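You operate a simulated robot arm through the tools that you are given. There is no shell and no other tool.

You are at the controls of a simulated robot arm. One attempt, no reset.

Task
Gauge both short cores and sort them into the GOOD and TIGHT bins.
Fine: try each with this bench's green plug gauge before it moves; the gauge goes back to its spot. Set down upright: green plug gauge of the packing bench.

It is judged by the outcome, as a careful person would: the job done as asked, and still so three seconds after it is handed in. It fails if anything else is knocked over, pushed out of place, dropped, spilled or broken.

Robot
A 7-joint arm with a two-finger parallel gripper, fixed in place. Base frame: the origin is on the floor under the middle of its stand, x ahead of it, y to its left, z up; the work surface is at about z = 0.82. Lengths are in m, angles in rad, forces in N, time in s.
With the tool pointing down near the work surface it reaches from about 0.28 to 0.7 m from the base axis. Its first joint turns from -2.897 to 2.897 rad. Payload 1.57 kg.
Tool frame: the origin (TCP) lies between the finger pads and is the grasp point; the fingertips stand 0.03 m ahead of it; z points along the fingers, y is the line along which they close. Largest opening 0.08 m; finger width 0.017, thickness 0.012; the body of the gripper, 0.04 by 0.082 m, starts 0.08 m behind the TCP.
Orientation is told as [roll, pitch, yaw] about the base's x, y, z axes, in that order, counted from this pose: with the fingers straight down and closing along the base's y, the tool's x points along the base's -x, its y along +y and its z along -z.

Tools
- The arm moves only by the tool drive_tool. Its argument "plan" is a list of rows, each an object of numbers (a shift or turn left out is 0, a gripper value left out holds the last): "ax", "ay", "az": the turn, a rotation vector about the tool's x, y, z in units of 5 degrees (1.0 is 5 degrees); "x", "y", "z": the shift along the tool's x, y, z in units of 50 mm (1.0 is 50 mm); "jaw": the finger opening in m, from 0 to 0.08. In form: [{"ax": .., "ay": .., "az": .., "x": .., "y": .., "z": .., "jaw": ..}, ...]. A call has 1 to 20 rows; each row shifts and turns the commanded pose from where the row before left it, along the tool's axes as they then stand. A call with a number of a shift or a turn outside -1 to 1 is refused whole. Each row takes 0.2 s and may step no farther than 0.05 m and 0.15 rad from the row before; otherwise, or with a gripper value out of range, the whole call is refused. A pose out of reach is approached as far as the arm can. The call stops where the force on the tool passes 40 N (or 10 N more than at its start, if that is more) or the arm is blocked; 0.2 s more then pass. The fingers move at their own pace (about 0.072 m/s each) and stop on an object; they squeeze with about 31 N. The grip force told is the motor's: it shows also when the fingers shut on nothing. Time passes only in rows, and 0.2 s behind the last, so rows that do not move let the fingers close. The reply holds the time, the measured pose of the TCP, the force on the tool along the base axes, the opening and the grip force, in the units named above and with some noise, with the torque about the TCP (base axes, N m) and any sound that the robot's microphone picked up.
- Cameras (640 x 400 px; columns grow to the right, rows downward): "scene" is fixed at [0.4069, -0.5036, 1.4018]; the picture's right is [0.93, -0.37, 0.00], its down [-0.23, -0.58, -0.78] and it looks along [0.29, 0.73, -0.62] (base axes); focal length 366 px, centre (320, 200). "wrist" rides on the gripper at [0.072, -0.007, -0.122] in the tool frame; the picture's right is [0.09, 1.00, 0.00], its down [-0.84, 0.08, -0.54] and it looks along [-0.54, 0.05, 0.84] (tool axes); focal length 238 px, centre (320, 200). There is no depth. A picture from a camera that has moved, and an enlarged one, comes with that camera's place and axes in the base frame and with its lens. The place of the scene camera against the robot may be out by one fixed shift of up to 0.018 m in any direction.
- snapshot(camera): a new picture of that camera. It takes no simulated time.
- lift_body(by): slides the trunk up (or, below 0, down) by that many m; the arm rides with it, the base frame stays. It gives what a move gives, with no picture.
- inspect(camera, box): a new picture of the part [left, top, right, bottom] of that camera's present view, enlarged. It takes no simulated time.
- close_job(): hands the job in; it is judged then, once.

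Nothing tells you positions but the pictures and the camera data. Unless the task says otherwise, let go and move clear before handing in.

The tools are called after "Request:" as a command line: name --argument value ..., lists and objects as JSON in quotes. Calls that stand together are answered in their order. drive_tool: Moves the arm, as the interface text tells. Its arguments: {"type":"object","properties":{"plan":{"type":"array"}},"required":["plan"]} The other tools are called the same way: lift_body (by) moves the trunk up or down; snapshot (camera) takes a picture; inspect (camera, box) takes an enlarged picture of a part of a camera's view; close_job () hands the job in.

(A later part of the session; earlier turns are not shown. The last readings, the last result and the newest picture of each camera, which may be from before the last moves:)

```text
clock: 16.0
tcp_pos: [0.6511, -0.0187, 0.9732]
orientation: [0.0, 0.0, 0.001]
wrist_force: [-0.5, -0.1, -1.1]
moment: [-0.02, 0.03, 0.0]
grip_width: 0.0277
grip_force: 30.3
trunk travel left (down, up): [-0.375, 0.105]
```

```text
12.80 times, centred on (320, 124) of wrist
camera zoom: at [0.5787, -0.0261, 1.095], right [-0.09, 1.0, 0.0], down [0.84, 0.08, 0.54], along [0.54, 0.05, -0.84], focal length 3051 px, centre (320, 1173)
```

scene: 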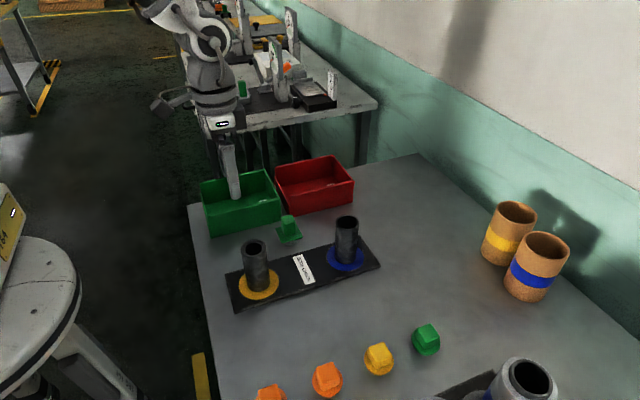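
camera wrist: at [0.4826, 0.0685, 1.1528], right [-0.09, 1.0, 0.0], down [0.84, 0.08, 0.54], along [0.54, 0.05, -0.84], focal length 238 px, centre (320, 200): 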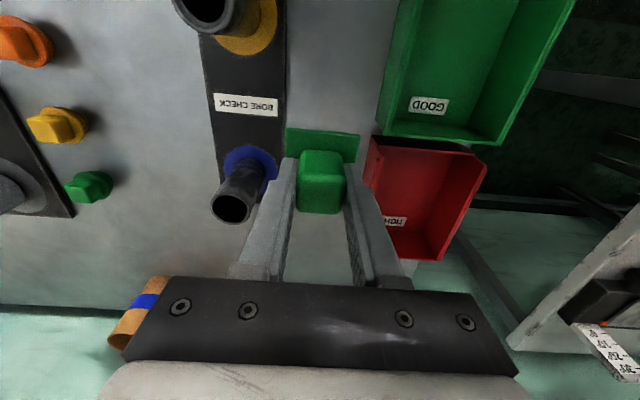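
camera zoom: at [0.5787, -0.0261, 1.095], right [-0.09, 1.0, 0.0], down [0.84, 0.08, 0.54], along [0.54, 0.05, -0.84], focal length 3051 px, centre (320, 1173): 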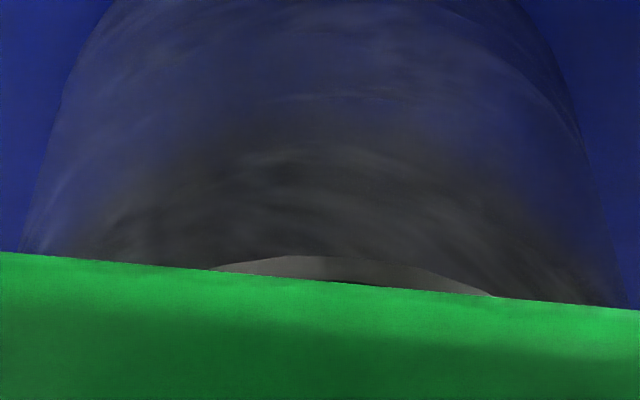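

The plug is about 18 mm in and free. I'm lowering the last few millimetres to seat the flange near the rim.

Request:
drive_tool --plan '[{"z": 0.03}, {"z": 0.03}, {}]'

Request:
inspect --camera "scene" --box '[332, 200, 364, 240]'

```text
clock: 16.8
tcp_pos: [0.6506, -0.02, 0.9693]
orientation: [0.001, 0.0, 0.0]
wrist_force: [0.9, 0.5, -1.4]
moment: [0.02, -0.02, -0.01]
grip_width: 0.0276
grip_force: 31.4
trunk travel left (down, up): [-0.375, 0.105]
```

```text
10.00 times, centred on (348, 220) of scene
camera zoom: at [0.4069, -0.5036, 1.4018], right [0.93, -0.37, 0.0], down [-0.23, -0.58, -0.78], along [0.29, 0.73, -0.62], focal length 3659 px, centre (40, 0)
```

zoom: 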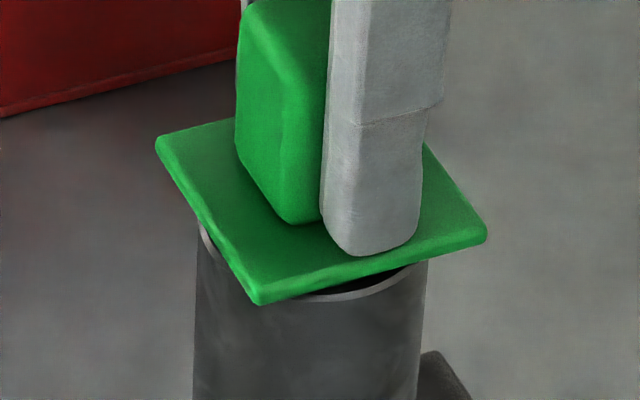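

It slides in freely to the flange, so the blue-spot core is GOOD. I'm withdrawing straight up and carrying the gauge toward the yellow-spot core.

Request:
drive_tool --plan '[{"z": 0.02}, {}, {"z": -0.1}, {"z": -0.2}, {"z": -0.3}, {"z": -0.3}, {"z": -0.4}, {"z": -0.2}, {}]'

Request:
snapshot --camera "scene"

Request:
snapshot --camera "wrist"

```text
clock: 18.8
tcp_pos: [0.6513, -0.0189, 1.0443]
orientation: [0.001, 0.001, 0.002]
wrist_force: [0.3, -1.1, -2.0]
moment: [0.0, 0.02, -0.01]
grip_width: 0.0278
grip_force: 30.9
trunk travel left (down, up): [-0.375, 0.105]
```

```text
taken
```

scene: 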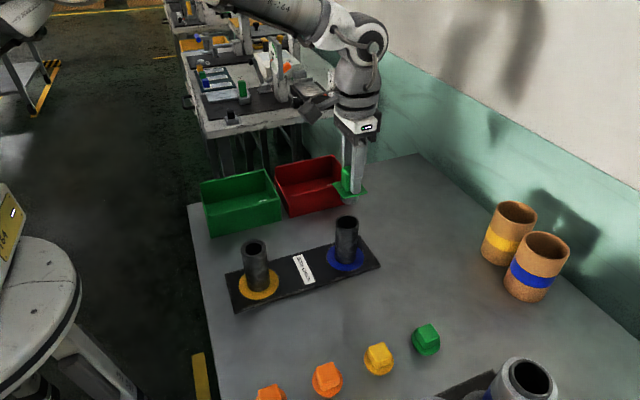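

```text
taken
camera wrist: at [0.5795, -0.0256, 1.166], right [-0.09, 1.0, 0.0], down [0.84, 0.08, 0.54], along [0.54, 0.05, -0.84], focal length 238 px, centre (320, 200)
```

wrist: 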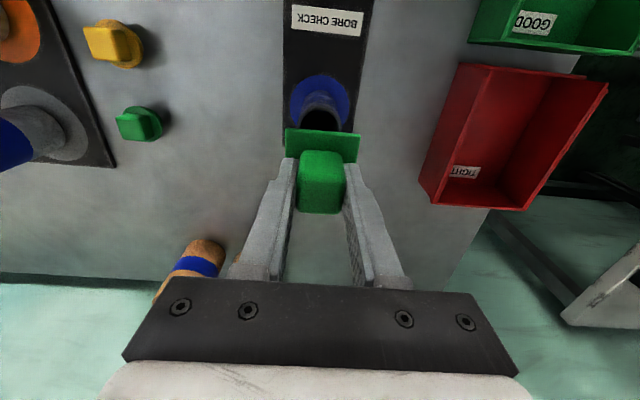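

The blue core didn't move. I'm carrying the gauge to the yellow-spot core, about 0.186 m back in x, at the same safe height.

Request:
drive_tool --plan '[{"x": 0.743}, {"x": 0.743}, {"x": 0.743}, {"x": 0.743}, {"x": 0.742, "y": -0.018}, {}, {}]'

Request:
inspect --camera "scene" --box '[225, 200, 285, 280]'

Request:
inspect --camera "wrist" --box '[290, 95, 350, 145]'

```text
clock: 20.4
tcp_pos: [0.4669, -0.0235, 1.0415]
orientation: [-0.001, 0.0, 0.0]
wrist_force: [-0.4, 0.4, -1.2]
moment: [-0.01, 0.0, 0.03]
grip_width: 0.0276
grip_force: 30.7
trunk travel left (down, up): [-0.375, 0.105]
```

```text
5.00 times, centred on (255, 240) of scene
camera zoom: at [0.4069, -0.5036, 1.4018], right [0.93, -0.37, 0.0], down [-0.23, -0.58, -0.78], along [0.29, 0.73, -0.62], focal length 1829 px, centre (645, 0)
```

zoom: 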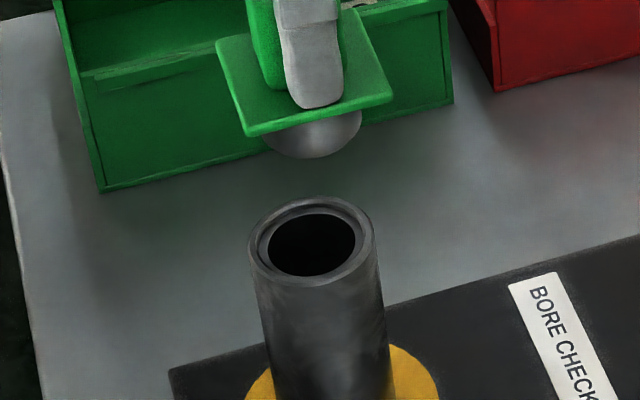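

```text
8.00 times, centred on (320, 120) of wrist
camera zoom: at [0.3946, -0.0293, 1.1651], right [-0.09, 1.0, 0.0], down [0.84, 0.08, 0.54], along [0.54, 0.05, -0.84], focal length 1907 px, centre (320, 840)
```

zoom: 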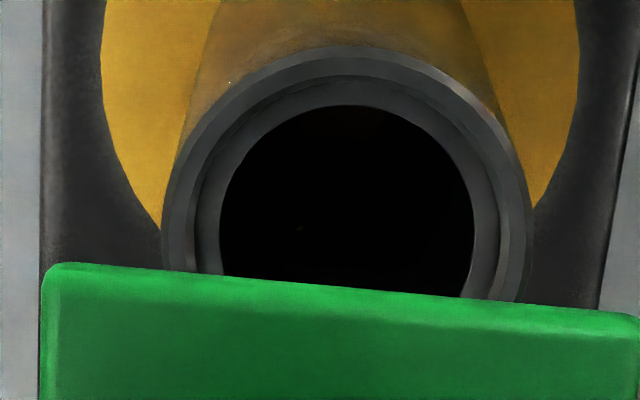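

The wrist view shows this core's bore is visibly narrower, but it still needs the gauge trial. The plug is about 7 mm too far in x and 2.6 mm too low in y, so I'll correct that and come down 3 cm.

Request:
drive_tool --plan '[{"x": 0.134, "y": 0.052}, {"z": 0.3}, {"z": 0.3}, {}, {}]'

Request:
inspect --camera "scene" --box '[238, 225, 272, 265]'

Request:
inspect --camera "wrist" --box '[290, 95, 350, 145]'

```text
clock: 21.6
tcp_pos: [0.4601, -0.018, 1.0134]
orientation: [0.001, -0.001, 0.002]
wrist_force: [-0.6, 0.3, -1.2]
moment: [-0.05, 0.03, 0.01]
grip_width: 0.0275
grip_force: 31.2
trunk travel left (down, up): [-0.375, 0.105]
```

```text
10.00 times, centred on (255, 245) of scene
camera zoom: at [0.4069, -0.5036, 1.4018], right [0.93, -0.37, 0.0], down [-0.23, -0.58, -0.78], along [0.29, 0.73, -0.62], focal length 3659 px, centre (970, -250)
```

zoom: 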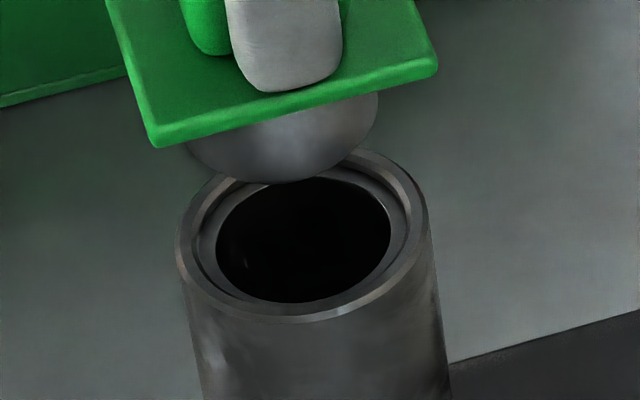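

```text
8.00 times, centred on (320, 120) of wrist
camera zoom: at [0.3882, -0.0248, 1.1354], right [-0.09, 1.0, 0.0], down [0.84, 0.08, 0.54], along [0.54, 0.05, -0.84], focal length 1907 px, centre (320, 840)
```

zoom: 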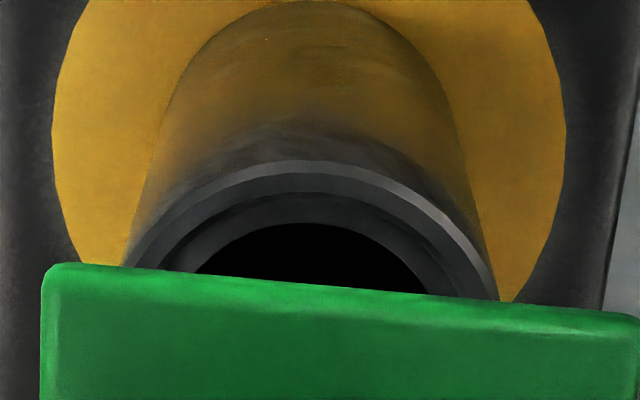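

The x alignment is good; y needs about -1.8 mm. I'll correct that, drop 1.2 cm and re-check.

Request:
drive_tool --plan '[{"y": -0.036}, {"z": 0.12}, {"z": 0.12}, {}, {}]'

Request:
inspect --camera "scene" --box '[238, 225, 272, 265]'

Request:
inspect --camera "wrist" --box '[295, 112, 345, 136]'

```text
clock: 22.8
tcp_pos: [0.4595, -0.0195, 1.0018]
orientation: [-0.001, 0.0, 0.002]
wrist_force: [-0.3, -0.4, -1.0]
moment: [-0.02, -0.01, 0.0]
grip_width: 0.0277
grip_force: 30.6
trunk travel left (down, up): [-0.375, 0.105]
```

```text
10.00 times, centred on (255, 245) of scene
camera zoom: at [0.4069, -0.5036, 1.4018], right [0.93, -0.37, 0.0], down [-0.23, -0.58, -0.78], along [0.29, 0.73, -0.62], focal length 3659 px, centre (970, -250)
```

zoom: 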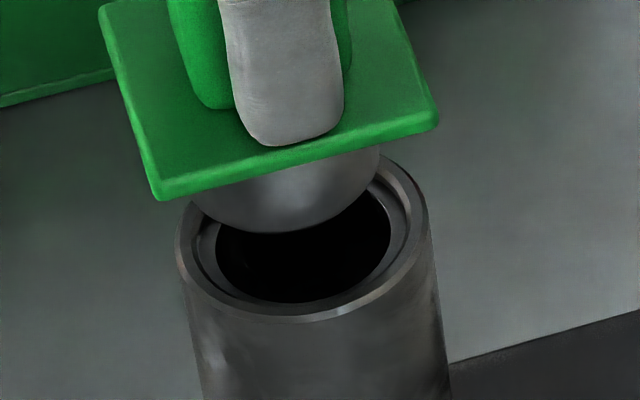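

```text
12.80 times, centred on (320, 124) of wrist
camera zoom: at [0.387, -0.0259, 1.1241], right [-0.09, 1.0, 0.0], down [0.84, 0.08, 0.54], along [0.54, 0.05, -0.84], focal length 3051 px, centre (320, 1173)
```

zoom: 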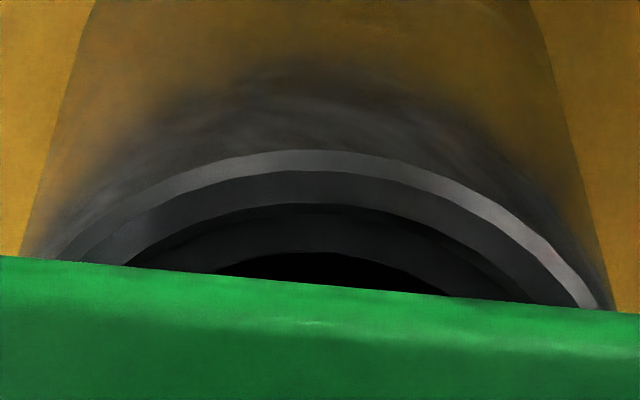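

Request:
drive_tool --plan '[{"x": -0.016, "y": -0.02}, {"z": 0.06}, {"z": 0.06}, {}, {}]'

Request:
inspect --camera "scene" --box '[238, 225, 272, 265]'

Request:
inspect --camera "wrist" --box '[295, 112, 345, 136]'

```text
clock: 24.0
tcp_pos: [0.4598, -0.021, 0.9962]
orientation: [0.0, 0.001, 0.002]
wrist_force: [-0.4, 0.4, -0.7]
moment: [-0.03, 0.01, -0.03]
grip_width: 0.0278
grip_force: 31.2
trunk travel left (down, up): [-0.375, 0.105]
```

```text
10.00 times, centred on (255, 245) of scene
camera zoom: at [0.4069, -0.5036, 1.4018], right [0.93, -0.37, 0.0], down [-0.23, -0.58, -0.78], along [0.29, 0.73, -0.62], focal length 3659 px, centre (970, -250)
```

zoom: 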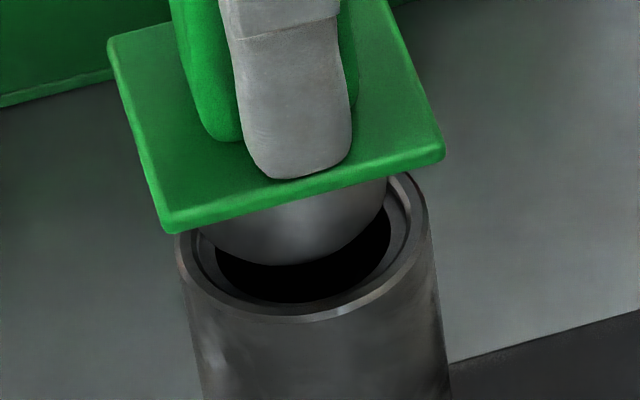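

```text
12.80 times, centred on (320, 124) of wrist
camera zoom: at [0.3873, -0.0275, 1.1177], right [-0.09, 1.0, 0.0], down [0.84, 0.08, 0.54], along [0.54, 0.05, -0.84], focal length 3051 px, centre (320, 1173)
```

zoom: 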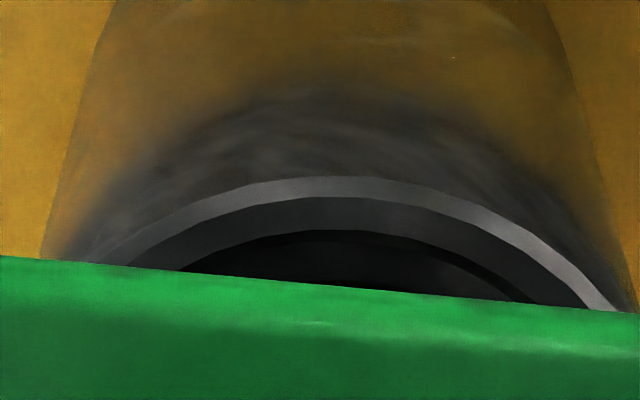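

Alignment is within a millimetre. I'm making one small +0.6 mm x correction, then lowering in 2 mm steps and watching for contact.

Request:
drive_tool --plan '[{"x": -0.012}, {"z": 0.04}, {"z": 0.04}, {"z": 0.04}, {}]'

Request:
inspect --camera "scene" --box '[238, 225, 272, 265]'

Request:
inspect --camera "wrist" --box '[295, 112, 345, 136]'

```text
clock: 25.2
tcp_pos: [0.4588, -0.0206, 0.9903]
orientation: [-0.001, -0.001, 0.002]
wrist_force: [-0.4, 0.4, -1.5]
moment: [-0.01, 0.02, -0.01]
grip_width: 0.0276
grip_force: 30.7
trunk travel left (down, up): [-0.375, 0.105]
```

```text
10.00 times, centred on (255, 245) of scene
camera zoom: at [0.4069, -0.5036, 1.4018], right [0.93, -0.37, 0.0], down [-0.23, -0.58, -0.78], along [0.29, 0.73, -0.62], focal length 3659 px, centre (970, -250)
```

zoom: 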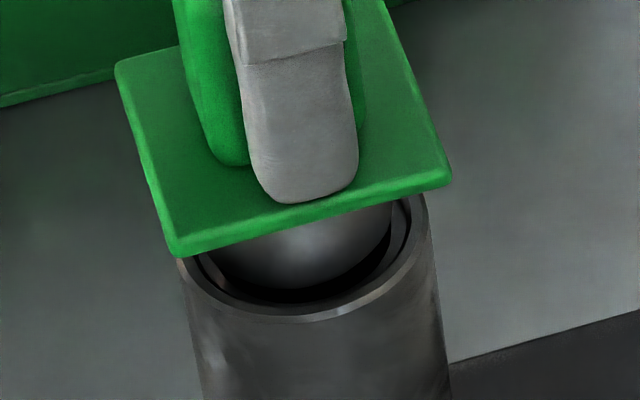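

```text
12.80 times, centred on (320, 124) of wrist
camera zoom: at [0.3877, -0.0278, 1.1118], right [-0.09, 1.0, 0.0], down [0.84, 0.08, 0.54], along [0.54, 0.05, -0.84], focal length 3051 px, centre (320, 1173)
```

zoom: 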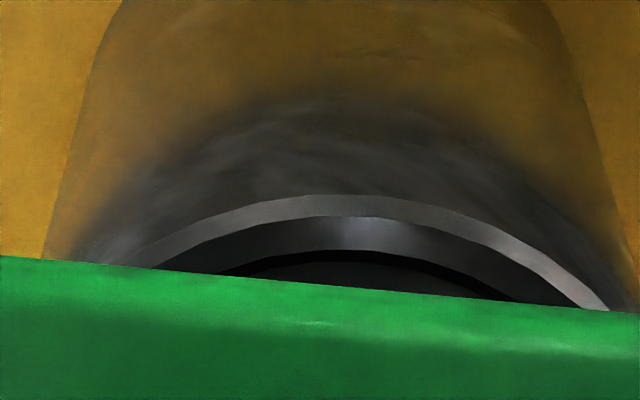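

Request:
drive_tool --plan '[{"x": -0.012, "y": 0.012}, {}, {"z": 0.03}, {"z": 0.03}, {}]'

Request:
inspect --camera "scene" --box '[238, 225, 272, 265]'

Request:
inspect --camera "wrist" --box '[295, 112, 345, 136]'

```text
clock: 26.4
tcp_pos: [0.4605, -0.0193, 0.9873]
orientation: [0.001, -0.001, 0.0]
wrist_force: [-0.3, -0.2, -2.0]
moment: [-0.01, 0.02, 0.02]
grip_width: 0.0276
grip_force: 31.5
trunk travel left (down, up): [-0.375, 0.105]
```

```text
10.00 times, centred on (255, 245) of scene
camera zoom: at [0.4069, -0.5036, 1.4018], right [0.93, -0.37, 0.0], down [-0.23, -0.58, -0.78], along [0.29, 0.73, -0.62], focal length 3659 px, centre (970, -250)
```

zoom: 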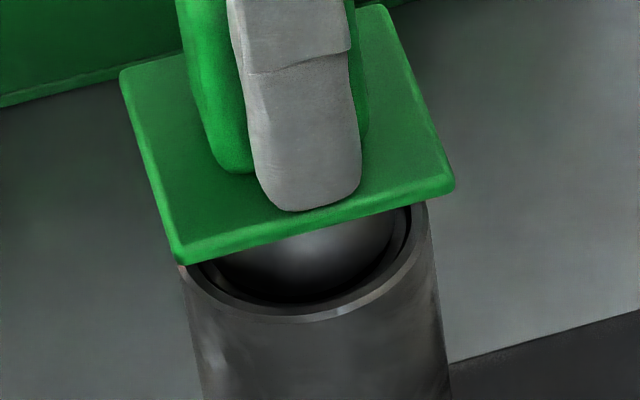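

```text
12.80 times, centred on (320, 124) of wrist
camera zoom: at [0.3883, -0.0268, 1.1087], right [-0.09, 1.0, 0.0], down [0.84, 0.08, 0.54], along [0.54, 0.05, -0.84], focal length 3051 px, centre (320, 1173)
```

zoom: 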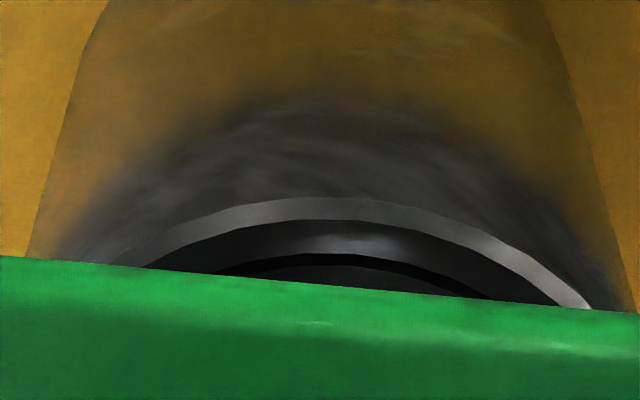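

Request:
drive_tool --plan '[{"z": 0.025}, {"z": 0.025}, {}]'

Request:
inspect --camera "scene" --box '[238, 225, 272, 265]'

```text
clock: 27.2
tcp_pos: [0.4605, -0.0199, 0.9841]
orientation: [-0.001, -0.001, 0.001]
wrist_force: [-1.1, 0.7, 5.8]
moment: [-0.04, 0.03, -0.01]
grip_width: 0.0276
grip_force: 31.2
trunk travel left (down, up): [-0.375, 0.105]
```

```text
10.00 times, centred on (255, 245) of scene
camera zoom: at [0.4069, -0.5036, 1.4018], right [0.93, -0.37, 0.0], down [-0.23, -0.58, -0.78], along [0.29, 0.73, -0.62], focal length 3659 px, centre (970, -250)
```

zoom: 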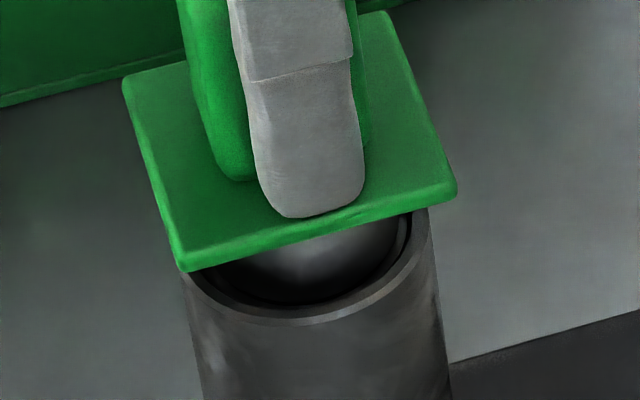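

Contact appears (about 7 N up) with the plug only about 4 mm in, where the blue core gave none. One more millimetre will confirm that it's blocked.

Request:
drive_tool --plan '[{"z": 0.02}, {}, {}]'

Request:
inspect --camera "scene" --box '[230, 215, 290, 300]'

Request:
inspect --camera "wrist" --box '[295, 112, 345, 136]'

```text
clock: 28.0
tcp_pos: [0.4607, -0.0197, 0.9855]
orientation: [0.0, -0.004, 0.001]
wrist_force: [-1.9, 0.9, 21.7]
moment: [0.04, 0.09, -0.01]
grip_width: 0.0279
grip_force: 31.4
trunk travel left (down, up): [-0.375, 0.105]
```

```text
4.71 times, centred on (260, 258) of scene
camera zoom: at [0.4069, -0.5036, 1.4018], right [0.93, -0.37, 0.0], down [-0.23, -0.58, -0.78], along [0.29, 0.73, -0.62], focal length 1722 px, centre (602, -71)
```

zoom: 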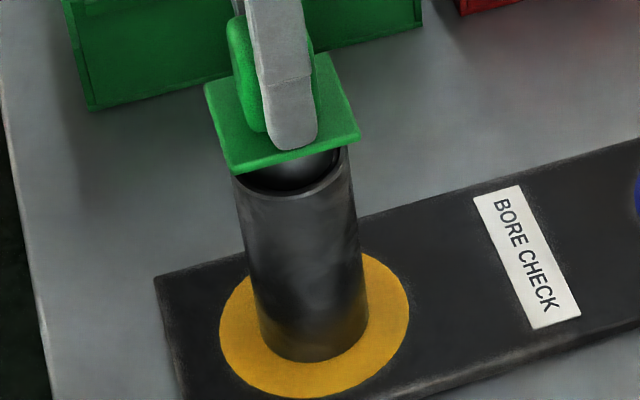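

```text
12.80 times, centred on (320, 124) of wrist
camera zoom: at [0.3881, -0.0266, 1.1064], right [-0.09, 1.0, 0.0], down [0.83, 0.08, 0.54], along [0.54, 0.05, -0.84], focal length 3051 px, centre (320, 1173)
```

zoom: 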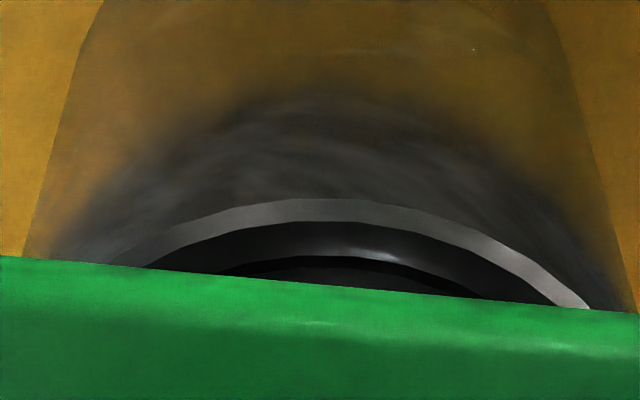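

The force rose to 22 N and the plug did not sink, so the yellow-spot core is TIGHT. I'm lifting the gauge off and taking it back over its spot.

Request:
drive_tool --plan '[{"z": -0.05}, {"z": -0.1}, {"z": -0.2}, {"z": -0.4}, {"z": -0.4}, {}, {"x": -0.473, "y": 0.4755}, {"x": -0.473, "y": 0.4755}, {"x": -0.473, "y": 0.4755}, {"x": -0.473, "y": 0.4755}, {}, {}]'

Request:
snapshot --camera "scene"

Request:
inspect --camera "scene" --box '[225, 130, 355, 310]'

Request:
inspect --camera "wrist" --box '[220, 80, 420, 230]'

```text
clock: 30.6
tcp_pos: [0.5568, 0.0759, 1.038]
orientation: [0.0, 0.0, 0.003]
wrist_force: [0.7, 0.5, -0.9]
moment: [0.0, -0.01, -0.02]
grip_width: 0.0277
grip_force: 30.7
trunk travel left (down, up): [-0.375, 0.105]
```

```text
taken
```

scene: 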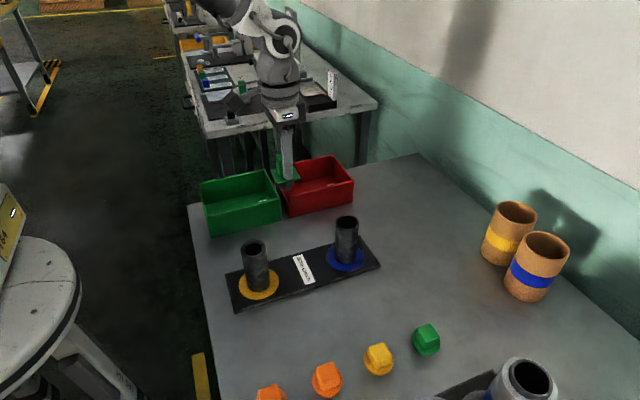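

```text
2.22 times, centred on (290, 220) of scene
camera zoom: at [0.4069, -0.5036, 1.4018], right [0.93, -0.37, 0.0], down [-0.23, -0.58, -0.78], along [0.29, 0.73, -0.62], focal length 813 px, centre (387, 156)
```

zoom: 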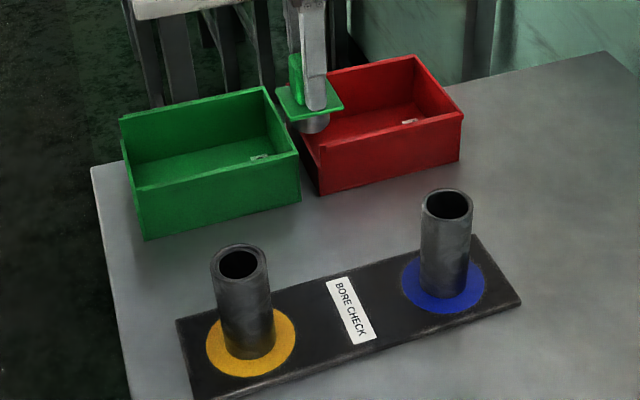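

```text
2.67 times, centred on (320, 155) of wrist
camera zoom: at [0.4843, 0.0692, 1.1597], right [-0.09, 1.0, 0.0], down [0.84, 0.08, 0.54], along [0.54, 0.05, -0.84], focal length 636 px, centre (320, 320)
```

zoom: 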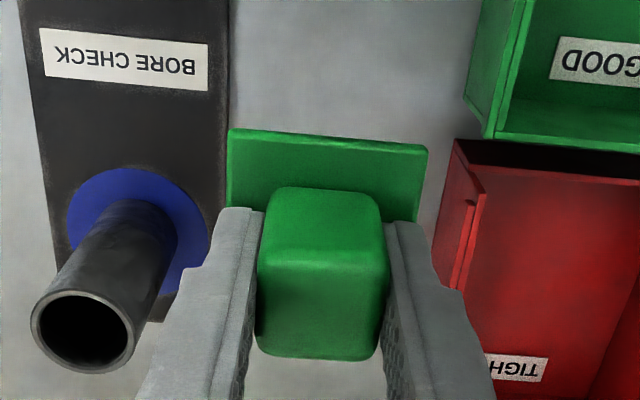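

The gauge sits unchanged in the grip and both cores are still in place. I'm lowering it back toward its spot, stopping 1 cm above the table first.

Request:
drive_tool --plan '[{"y": -0.018, "z": 0.6}, {"z": 0.6}, {"z": 0.6}, {"z": 0.6}, {"z": 0.5}, {"z": 0.1}, {}, {}]'

Request:
inspect --camera "scene" --box '[250, 180, 350, 260]'

Request:
inspect --camera "wrist" --box '[220, 80, 420, 230]'

```text
clock: 32.4
tcp_pos: [0.5546, 0.0753, 0.8913]
orientation: [0.0, -0.002, 0.002]
wrist_force: [-0.3, -1.1, -1.4]
moment: [-0.01, -0.01, -0.01]
grip_width: 0.0275
grip_force: 31.6
trunk travel left (down, up): [-0.375, 0.105]
```

```text
5.00 times, centred on (300, 220) of scene
camera zoom: at [0.4069, -0.5036, 1.4018], right [0.93, -0.37, 0.0], down [-0.23, -0.58, -0.78], along [0.29, 0.73, -0.62], focal length 1829 px, centre (420, 100)
```

zoom: 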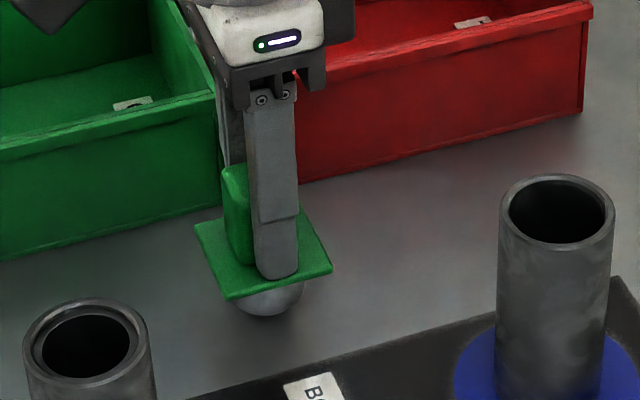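

```text
2.67 times, centred on (320, 155) of wrist
camera zoom: at [0.4828, 0.0686, 1.0129], right [-0.09, 1.0, 0.0], down [0.84, 0.08, 0.54], along [0.54, 0.05, -0.84], focal length 636 px, centre (320, 320)
```

zoom: 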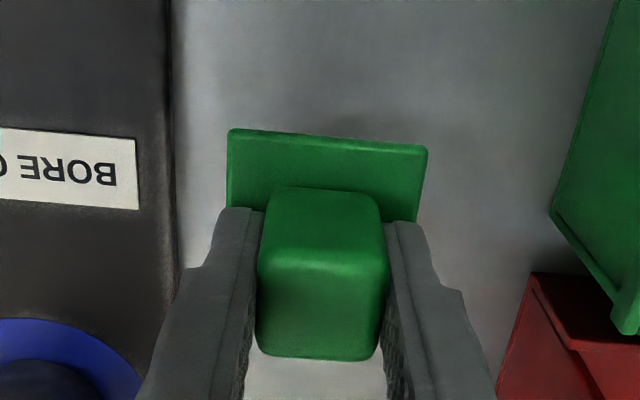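

Request:
drive_tool --plan '[{"z": 0.06}, {"z": 0.06}, {"z": 0.04}, {"z": 0.02}, {}]'

Request:
inspect --camera "scene" --box '[250, 180, 350, 260]'

```text
clock: 33.6
tcp_pos: [0.5559, 0.0741, 0.8807]
orientation: [0.0, 0.0, -0.001]
wrist_force: [0.0, 0.2, -1.1]
moment: [0.01, 0.0, -0.03]
grip_width: 0.0275
grip_force: 30.9
trunk travel left (down, up): [-0.375, 0.105]
```

```text
5.00 times, centred on (300, 220) of scene
camera zoom: at [0.4069, -0.5036, 1.4018], right [0.93, -0.37, 0.0], down [-0.23, -0.58, -0.78], along [0.29, 0.73, -0.62], focal length 1829 px, centre (420, 100)
```

zoom: 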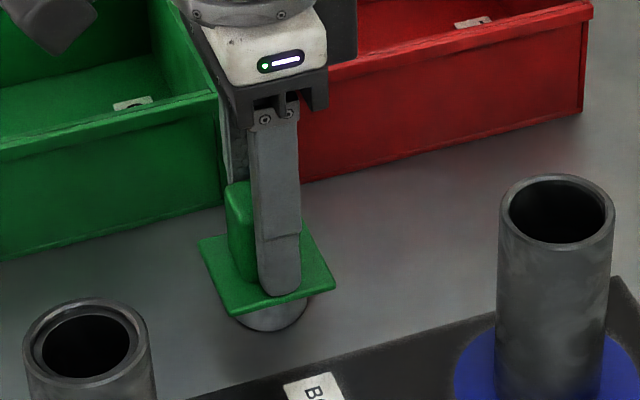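

The gauge is back at its spot to within about a millimetre. I'm feeling for the table in 1 mm steps before releasing.

Request:
drive_tool --plan '[{"z": 0.02}, {}, {}]'

```text
clock: 34.4
tcp_pos: [0.5564, 0.0736, 0.8805]
orientation: [0.001, -0.001, 0.002]
wrist_force: [0.2, -0.7, -2.2]
moment: [0.01, 0.02, 0.04]
grip_width: 0.0275
grip_force: 30.7
trunk travel left (down, up): [-0.375, 0.105]
```

Request:
drive_tool --plan '[{"z": 0.016}, {}, {}]'

```text
clock: 35.2
tcp_pos: [0.5553, 0.0746, 0.8807]
orientation: [0.001, -0.002, 0.001]
wrist_force: [-2.0, -0.9, 6.8]
moment: [-0.08, 0.13, -0.02]
grip_width: 0.0278
grip_force: 31.0
trunk travel left (down, up): [-0.375, 0.105]
```

The gauge is now resting on the table, with contact force felt. Opening the jaws and rising straight up.

Request:
drive_tool --plan '[{"z": -0.012}, {"jaw": 0.035}, {"jaw": 0.055}, {"jaw": 0.08}, {}, {}]'

Request:
inspect --camera "scene" --box '[250, 180, 350, 260]'

Request:
inspect --camera "wrist" --box '[220, 80, 420, 230]'

```text
clock: 36.6
tcp_pos: [0.557, 0.0739, 0.8812]
orientation: [0.001, -0.001, 0.002]
wrist_force: [0.1, -0.5, 0.7]
moment: [-0.01, 0.01, 0.02]
grip_width: 0.0801
grip_force: 0.0
trunk travel left (down, up): [-0.375, 0.105]
```

```text
5.00 times, centred on (300, 220) of scene
camera zoom: at [0.4069, -0.5036, 1.4018], right [0.93, -0.37, 0.0], down [-0.23, -0.58, -0.78], along [0.29, 0.73, -0.62], focal length 1829 px, centre (420, 100)
```

zoom: 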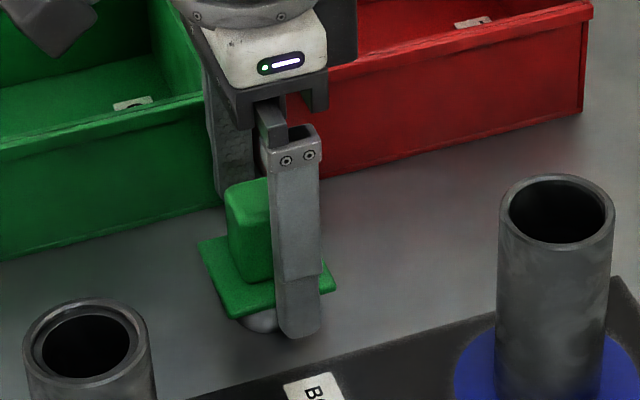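

```text
2.67 times, centred on (320, 155) of wrist
camera zoom: at [0.4834, 0.0677, 1.0028], right [-0.09, 1.0, 0.0], down [0.84, 0.08, 0.54], along [0.54, 0.05, -0.84], focal length 636 px, centre (320, 320)
```

zoom: 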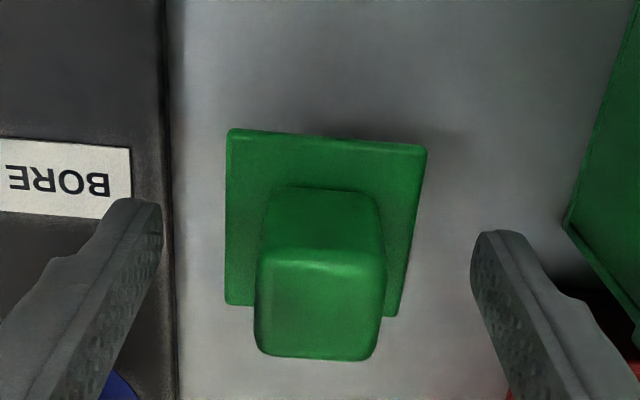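

The gauge stands upright, back at its spot. I'm rising clear and looking at the bins before I move the cores.

Request:
drive_tool --plan '[{"z": -0.3}, {"z": -0.7}, {"z": -0.8}, {"z": -0.8}, {"z": -0.8}, {}, {}]'

Request:
snapshot --camera "wrist"

Request:
inspect --camera "scene" --box '[180, 140, 380, 310]'

```text
clock: 38.2
tcp_pos: [0.5569, 0.0741, 1.0514]
orientation: [0.0, -0.002, 0.003]
wrist_force: [0.0, -0.7, 0.0]
moment: [-0.02, -0.01, -0.01]
grip_width: 0.0799
grip_force: 0.0
trunk travel left (down, up): [-0.375, 0.105]
```

```text
taken
camera wrist: at [0.485, 0.0675, 1.173], right [-0.09, 1.0, 0.0], down [0.84, 0.08, 0.54], along [0.54, 0.05, -0.84], focal length 238 px, centre (320, 200)
```

wrist: 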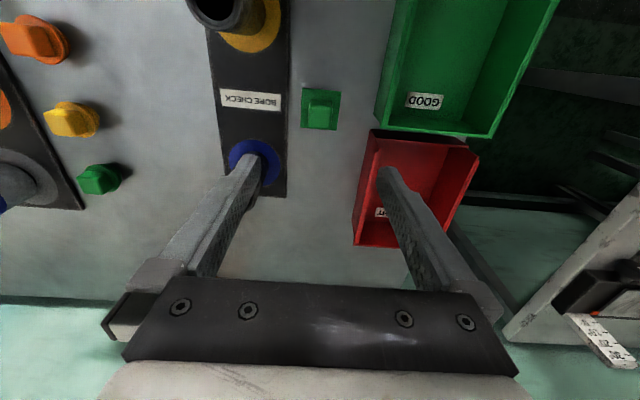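

```text
2.35 times, centred on (280, 225) of scene
camera zoom: at [0.4069, -0.5036, 1.4018], right [0.93, -0.37, 0.0], down [-0.23, -0.58, -0.78], along [0.29, 0.73, -0.62], focal length 861 px, centre (414, 141)
```

zoom: 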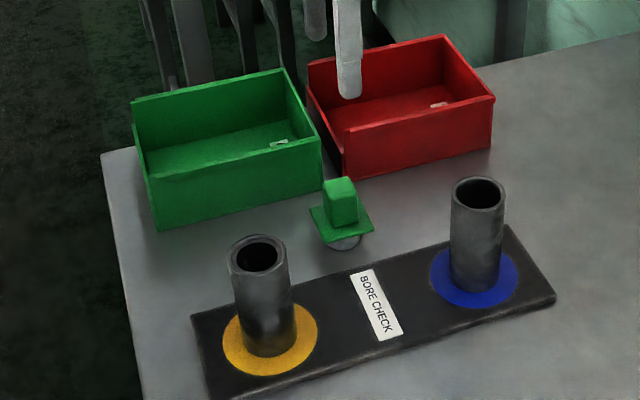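

The bins read as green x 0.39–0.56 and red x 0.58–0.75, both y about 0.15–0.285. I'm moving above the blue-spot (GOOD) core with the jaws open.

Request:
drive_tool --plan '[{"x": -0.474, "y": -0.4685}, {"x": -0.474, "y": -0.4685}, {"x": -0.474, "y": -0.4685}, {"x": -0.474, "y": -0.4685}, {}, {}]'

Request:
snapshot --camera "wrist"

Request:
inspect --camera "scene" --box '[300, 150, 400, 290]'

```text
clock: 39.6
tcp_pos: [0.6493, -0.019, 1.0527]
orientation: [0.001, 0.001, 0.003]
wrist_force: [-0.3, -0.1, 0.0]
moment: [0.0, -0.01, 0.01]
grip_width: 0.0802
grip_force: 0.1
trunk travel left (down, up): [-0.375, 0.105]
```

```text
taken
camera wrist: at [0.5773, -0.0255, 1.1745], right [-0.09, 1.0, 0.0], down [0.84, 0.08, 0.54], along [0.54, 0.05, -0.84], focal length 238 px, centre (320, 200)
```

wrist: 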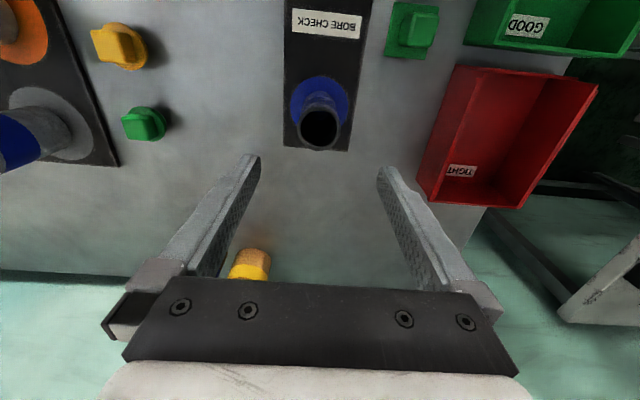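

```text
2.86 times, centred on (350, 220) of scene
camera zoom: at [0.4069, -0.5036, 1.4018], right [0.93, -0.37, 0.0], down [-0.23, -0.58, -0.78], along [0.29, 0.73, -0.62], focal length 1045 px, centre (234, 143)
```

zoom: 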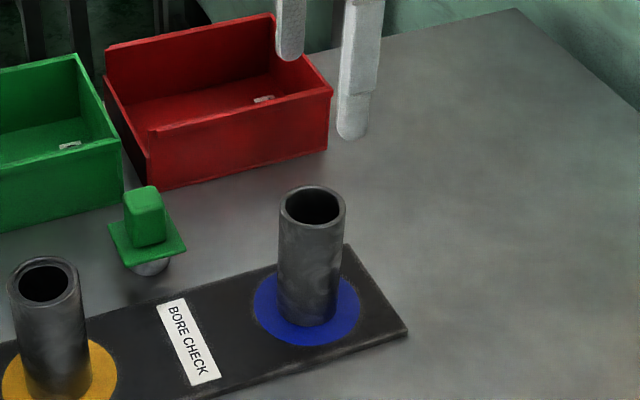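

Request:
inspect --camera "wrist" --box '[400, 0, 640, 220]'

```text
1.82 times, centred on (520, 110) of wrist
camera zoom: at [0.5773, -0.0255, 1.1745], right [-0.09, 1.0, 0.0], down [0.84, 0.08, 0.54], along [0.54, 0.05, -0.84], focal length 433 px, centre (-44, 364)
```

zoom: 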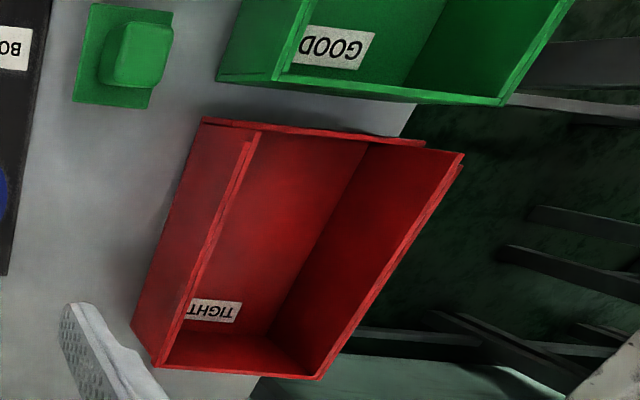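

The core is centred between the open fingers. I'm descending around it until the tips are about 45 mm below its rim, then closing.

Request:
drive_tool --plan '[{"z": 0.6}, {"z": 0.6}, {"z": 0.6}, {"z": 0.5}, {"z": 0.48}, {}, {}]'

Request:
inspect --camera "wrist" --box '[200, 60, 440, 260]'

Request:
inspect --camera "scene" --box '[310, 180, 390, 290]'

```text
clock: 41.2
tcp_pos: [0.6498, -0.0193, 0.9097]
orientation: [-0.001, 0.0, 0.001]
wrist_force: [-0.6, 0.4, -0.8]
moment: [-0.05, 0.02, 0.02]
grip_width: 0.0801
grip_force: 0.1
trunk travel left (down, up): [-0.375, 0.105]
```

```text
2.00 times, centred on (320, 160) of wrist
camera zoom: at [0.5768, -0.0261, 1.0322], right [-0.09, 1.0, 0.0], down [0.84, 0.08, 0.54], along [0.54, 0.05, -0.84], focal length 477 px, centre (320, 280)
```

zoom: 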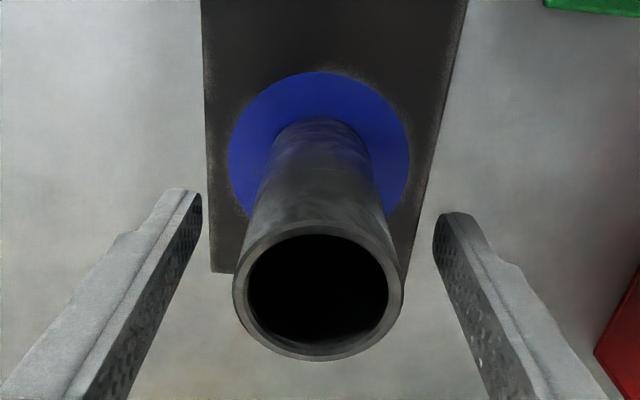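

```text
3.64 times, centred on (350, 235) of scene
camera zoom: at [0.4069, -0.5036, 1.4018], right [0.93, -0.37, 0.0], down [-0.23, -0.58, -0.78], along [0.29, 0.73, -0.62], focal length 1330 px, centre (211, 73)
```

zoom: 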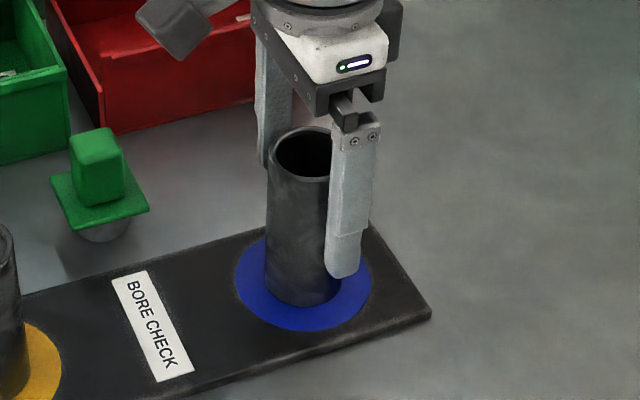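

The core sits centred between the fingers with good clearance. Closing now.

Request:
drive_tool --plan '[{"jaw": 0.06}, {"jaw": 0.05}, {"jaw": 0.04}, {"jaw": 0.02}, {}, {}]'

Request:
inspect --camera "wrist" --box '[200, 60, 440, 260]'

```text
clock: 42.6
tcp_pos: [0.6495, -0.0198, 0.9098]
orientation: [0.001, 0.0, -0.002]
wrist_force: [-0.4, -1.1, 0.8]
moment: [-0.19, 0.03, 0.0]
grip_width: 0.0449
grip_force: 31.2
trunk travel left (down, up): [-0.375, 0.105]
```

```text
2.00 times, centred on (320, 160) of wrist
camera zoom: at [0.5768, -0.0263, 1.0323], right [-0.09, 1.0, 0.0], down [0.84, 0.08, 0.54], along [0.54, 0.05, -0.84], focal length 477 px, centre (320, 280)
```

zoom: 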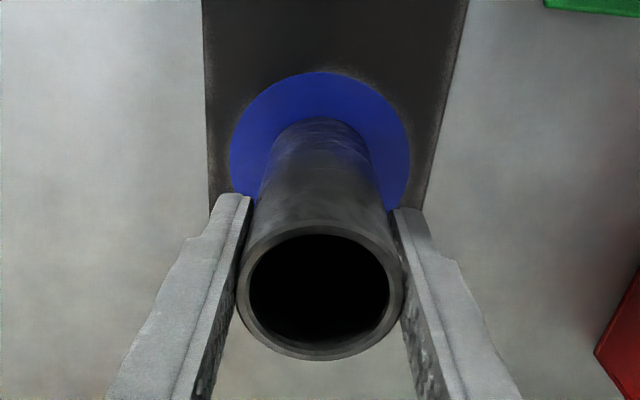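

The core is gripped (45 mm). I'm lifting it straight up 12 cm, clear of the gauge and bin walls.

Request:
drive_tool --plan '[{"z": -0.1}, {"z": -0.3}, {"z": -0.6}, {"z": -0.6}, {"z": -0.6}, {"z": -0.2}, {}, {}]'

Request:
snapshot --camera "scene"

Request:
snapshot --camera "wrist"

```text
clock: 44.4
tcp_pos: [0.6497, -0.0186, 1.0323]
orientation: [-0.001, 0.002, 0.003]
wrist_force: [-0.1, 0.2, -0.4]
moment: [0.04, -0.01, -0.03]
grip_width: 0.0451
grip_force: 30.4
trunk travel left (down, up): [-0.375, 0.105]
```

```text
taken
```

scene: 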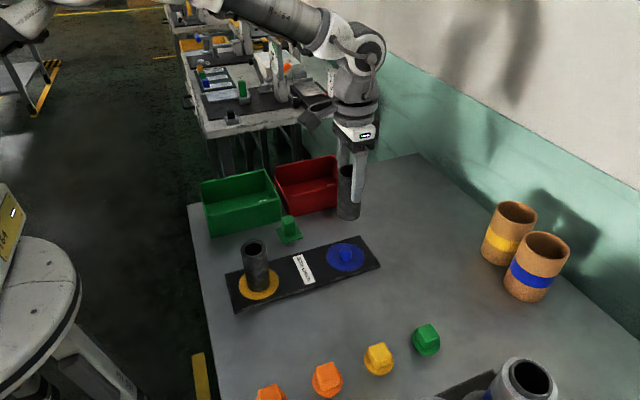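

```text
taken
camera wrist: at [0.5777, -0.026, 1.1528], right [-0.09, 1.0, 0.0], down [0.84, 0.08, 0.54], along [0.54, 0.05, -0.84], focal length 238 px, centre (320, 200)
```

wrist: 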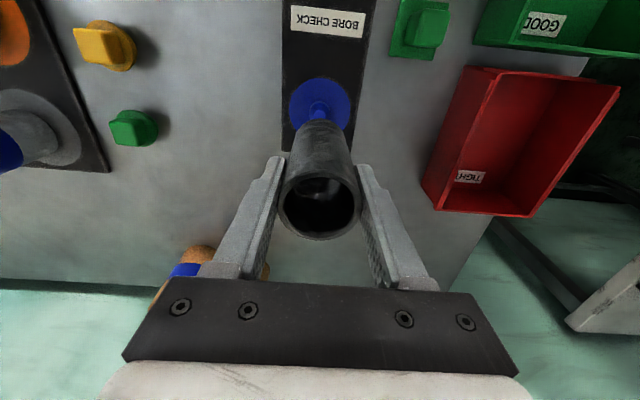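

A short peg on the blue spot is now visible, and the core came off it cleanly. I'm carrying it over to the GOOD (green) bin at about (0.475, 0.22).

Request:
drive_tool --plan '[{"x": 0.4365, "y": 0.6075}, {"x": 0.4365, "y": 0.6075}, {"x": 0.4365, "y": 0.6075}, {"x": 0.4365, "y": 0.6075}, {"x": 0.4365, "y": 0.6075}, {"x": 0.4365, "y": 0.6075}, {"x": 0.4365, "y": 0.6075}, {"x": 0.4365, "y": 0.6075}, {}, {}]'

Request:
snapshot --camera "wrist"

Request:
inspect --camera "scene" --box '[180, 120, 320, 250]'

```text
clock: 46.6
tcp_pos: [0.4753, 0.2244, 1.0317]
orientation: [0.001, 0.0, 0.001]
wrist_force: [0.0, -0.5, -1.4]
moment: [0.02, -0.01, 0.02]
grip_width: 0.045
grip_force: 30.8
trunk travel left (down, up): [-0.375, 0.105]
```

```text
taken
camera wrist: at [0.4033, 0.218, 1.1537], right [-0.09, 1.0, 0.0], down [0.84, 0.08, 0.54], along [0.54, 0.05, -0.84], focal length 238 px, centre (320, 200)
```

wrist: 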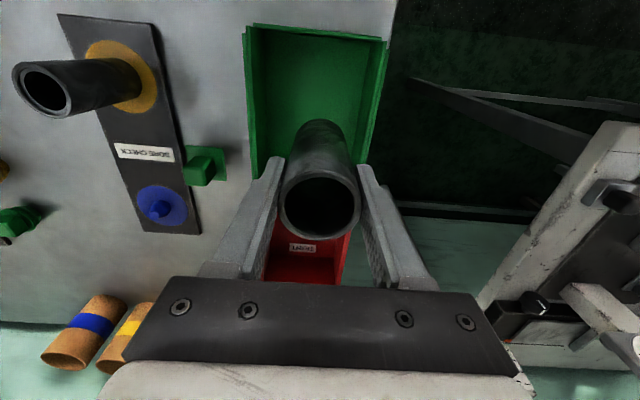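

```text
3.08 times, centred on (250, 185) of scene
camera zoom: at [0.4069, -0.5036, 1.4018], right [0.93, -0.37, 0.0], down [-0.23, -0.58, -0.78], along [0.29, 0.73, -0.62], focal length 1126 px, centre (535, 246)
```

zoom: 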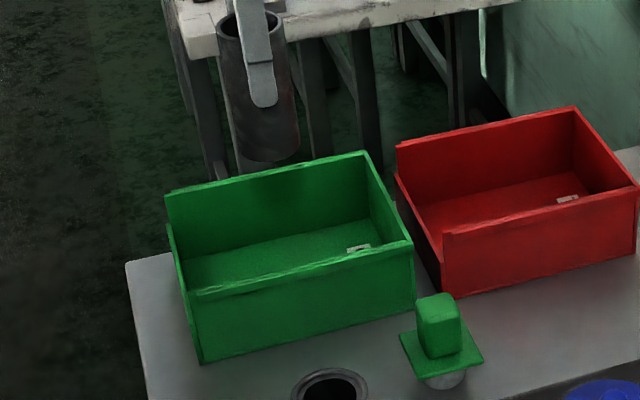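

Request:
inspect --camera "wrist" --box '[230, 10, 400, 180]'

```text
2.35 times, centred on (315, 95) of wrist
camera zoom: at [0.4033, 0.218, 1.1537], right [-0.09, 1.0, 0.0], down [0.84, 0.08, 0.54], along [0.54, 0.05, -0.84], focal length 561 px, centre (332, 447)
```

zoom: 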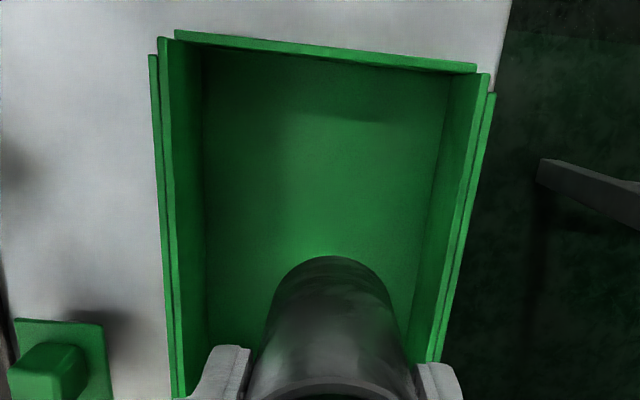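

The core is 7 mm off the bin's centreline, so I'll shift -y by 7 mm and lower it into the bin, stopping short of the floor.

Request:
drive_tool --plan '[{"y": -0.14}, {"z": 0.5}, {"z": 0.5}, {"z": 0.5}, {"z": 0.4}, {"z": 0.1}, {}, {}]'

Request:
inspect --camera "scene" --box '[190, 130, 310, 250]'

Request:
snapshot --camera "wrist"

```text
clock: 48.4
tcp_pos: [0.4744, 0.2158, 0.9323]
orientation: [0.0, 0.0, 0.003]
wrist_force: [0.0, -0.9, -1.1]
moment: [-0.01, 0.0, 0.0]
grip_width: 0.0449
grip_force: 30.9
trunk travel left (down, up): [-0.375, 0.105]
```

```text
3.33 times, centred on (250, 190) of scene
camera zoom: at [0.4069, -0.5036, 1.4018], right [0.93, -0.37, 0.0], down [-0.23, -0.58, -0.78], along [0.29, 0.73, -0.62], focal length 1220 px, centre (553, 233)
```

zoom: 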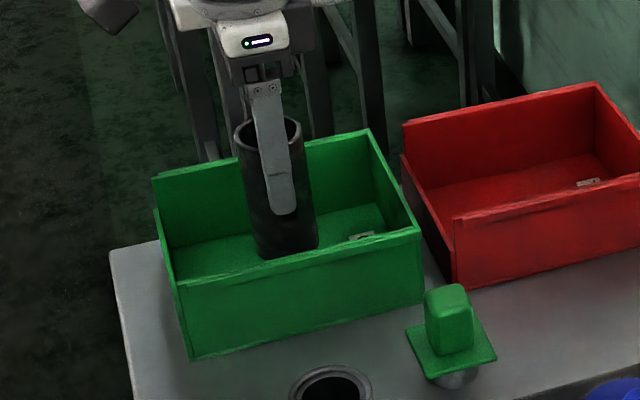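

```text
taken
camera wrist: at [0.4026, 0.2098, 1.0533], right [-0.09, 1.0, 0.0], down [0.84, 0.08, 0.54], along [0.54, 0.05, -0.84], focal length 238 px, centre (320, 200)
```

wrist: 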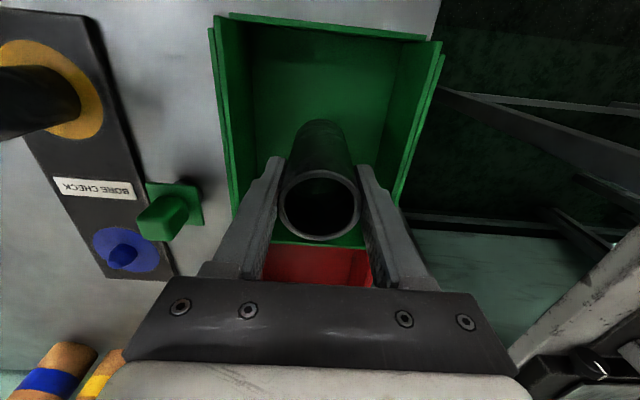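

The core is inside the bin and centred. I'm lowering the last stretch in small steps to feel the floor.

Request:
drive_tool --plan '[{"z": 0.15}, {"z": 0.15}, {"z": 0.06}, {"z": 0.04}, {}]'

Request:
drive_tool --plan '[{"z": 0.04}, {"z": 0.03}, {}]'

```text
clock: 49.6
tcp_pos: [0.4749, 0.2168, 0.9123]
orientation: [0.0, -0.001, 0.003]
wrist_force: [-0.8, 0.0, -1.3]
moment: [-0.01, 0.0, 0.02]
grip_width: 0.0453
grip_force: 31.4
trunk travel left (down, up): [-0.375, 0.105]
```

```text
clock: 50.4
tcp_pos: [0.4764, 0.2158, 0.909]
orientation: [-0.001, 0.0, 0.002]
wrist_force: [-0.1, -0.8, -0.8]
moment: [0.02, -0.01, -0.01]
grip_width: 0.0451
grip_force: 31.0
trunk travel left (down, up): [-0.375, 0.105]
```

Request:
drive_tool --plan '[{"z": 0.04}, {"z": 0.03}, {}]'

Request:
inspect --camera "scene" --box '[210, 150, 290, 240]'

```text
clock: 51.2
tcp_pos: [0.4759, 0.2168, 0.9068]
orientation: [0.001, -0.002, 0.004]
wrist_force: [1.5, 0.0, 12.0]
moment: [-0.22, 0.07, 0.0]
grip_width: 0.0453
grip_force: 30.9
trunk travel left (down, up): [-0.375, 0.105]
```

```text
4.44 times, centred on (250, 195) of scene
camera zoom: at [0.4069, -0.5036, 1.4018], right [0.93, -0.37, 0.0], down [-0.23, -0.58, -0.78], along [0.29, 0.73, -0.62], focal length 1626 px, centre (631, 222)
```

zoom: 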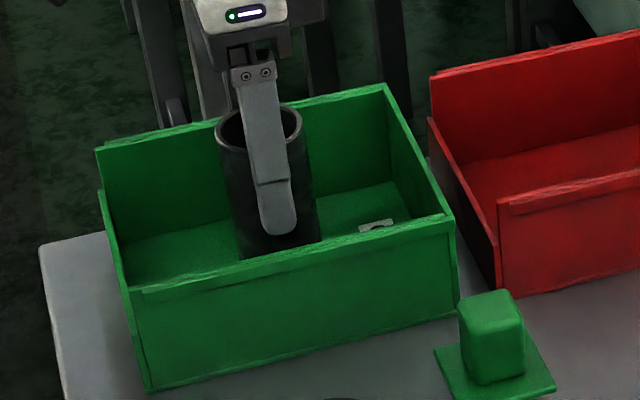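

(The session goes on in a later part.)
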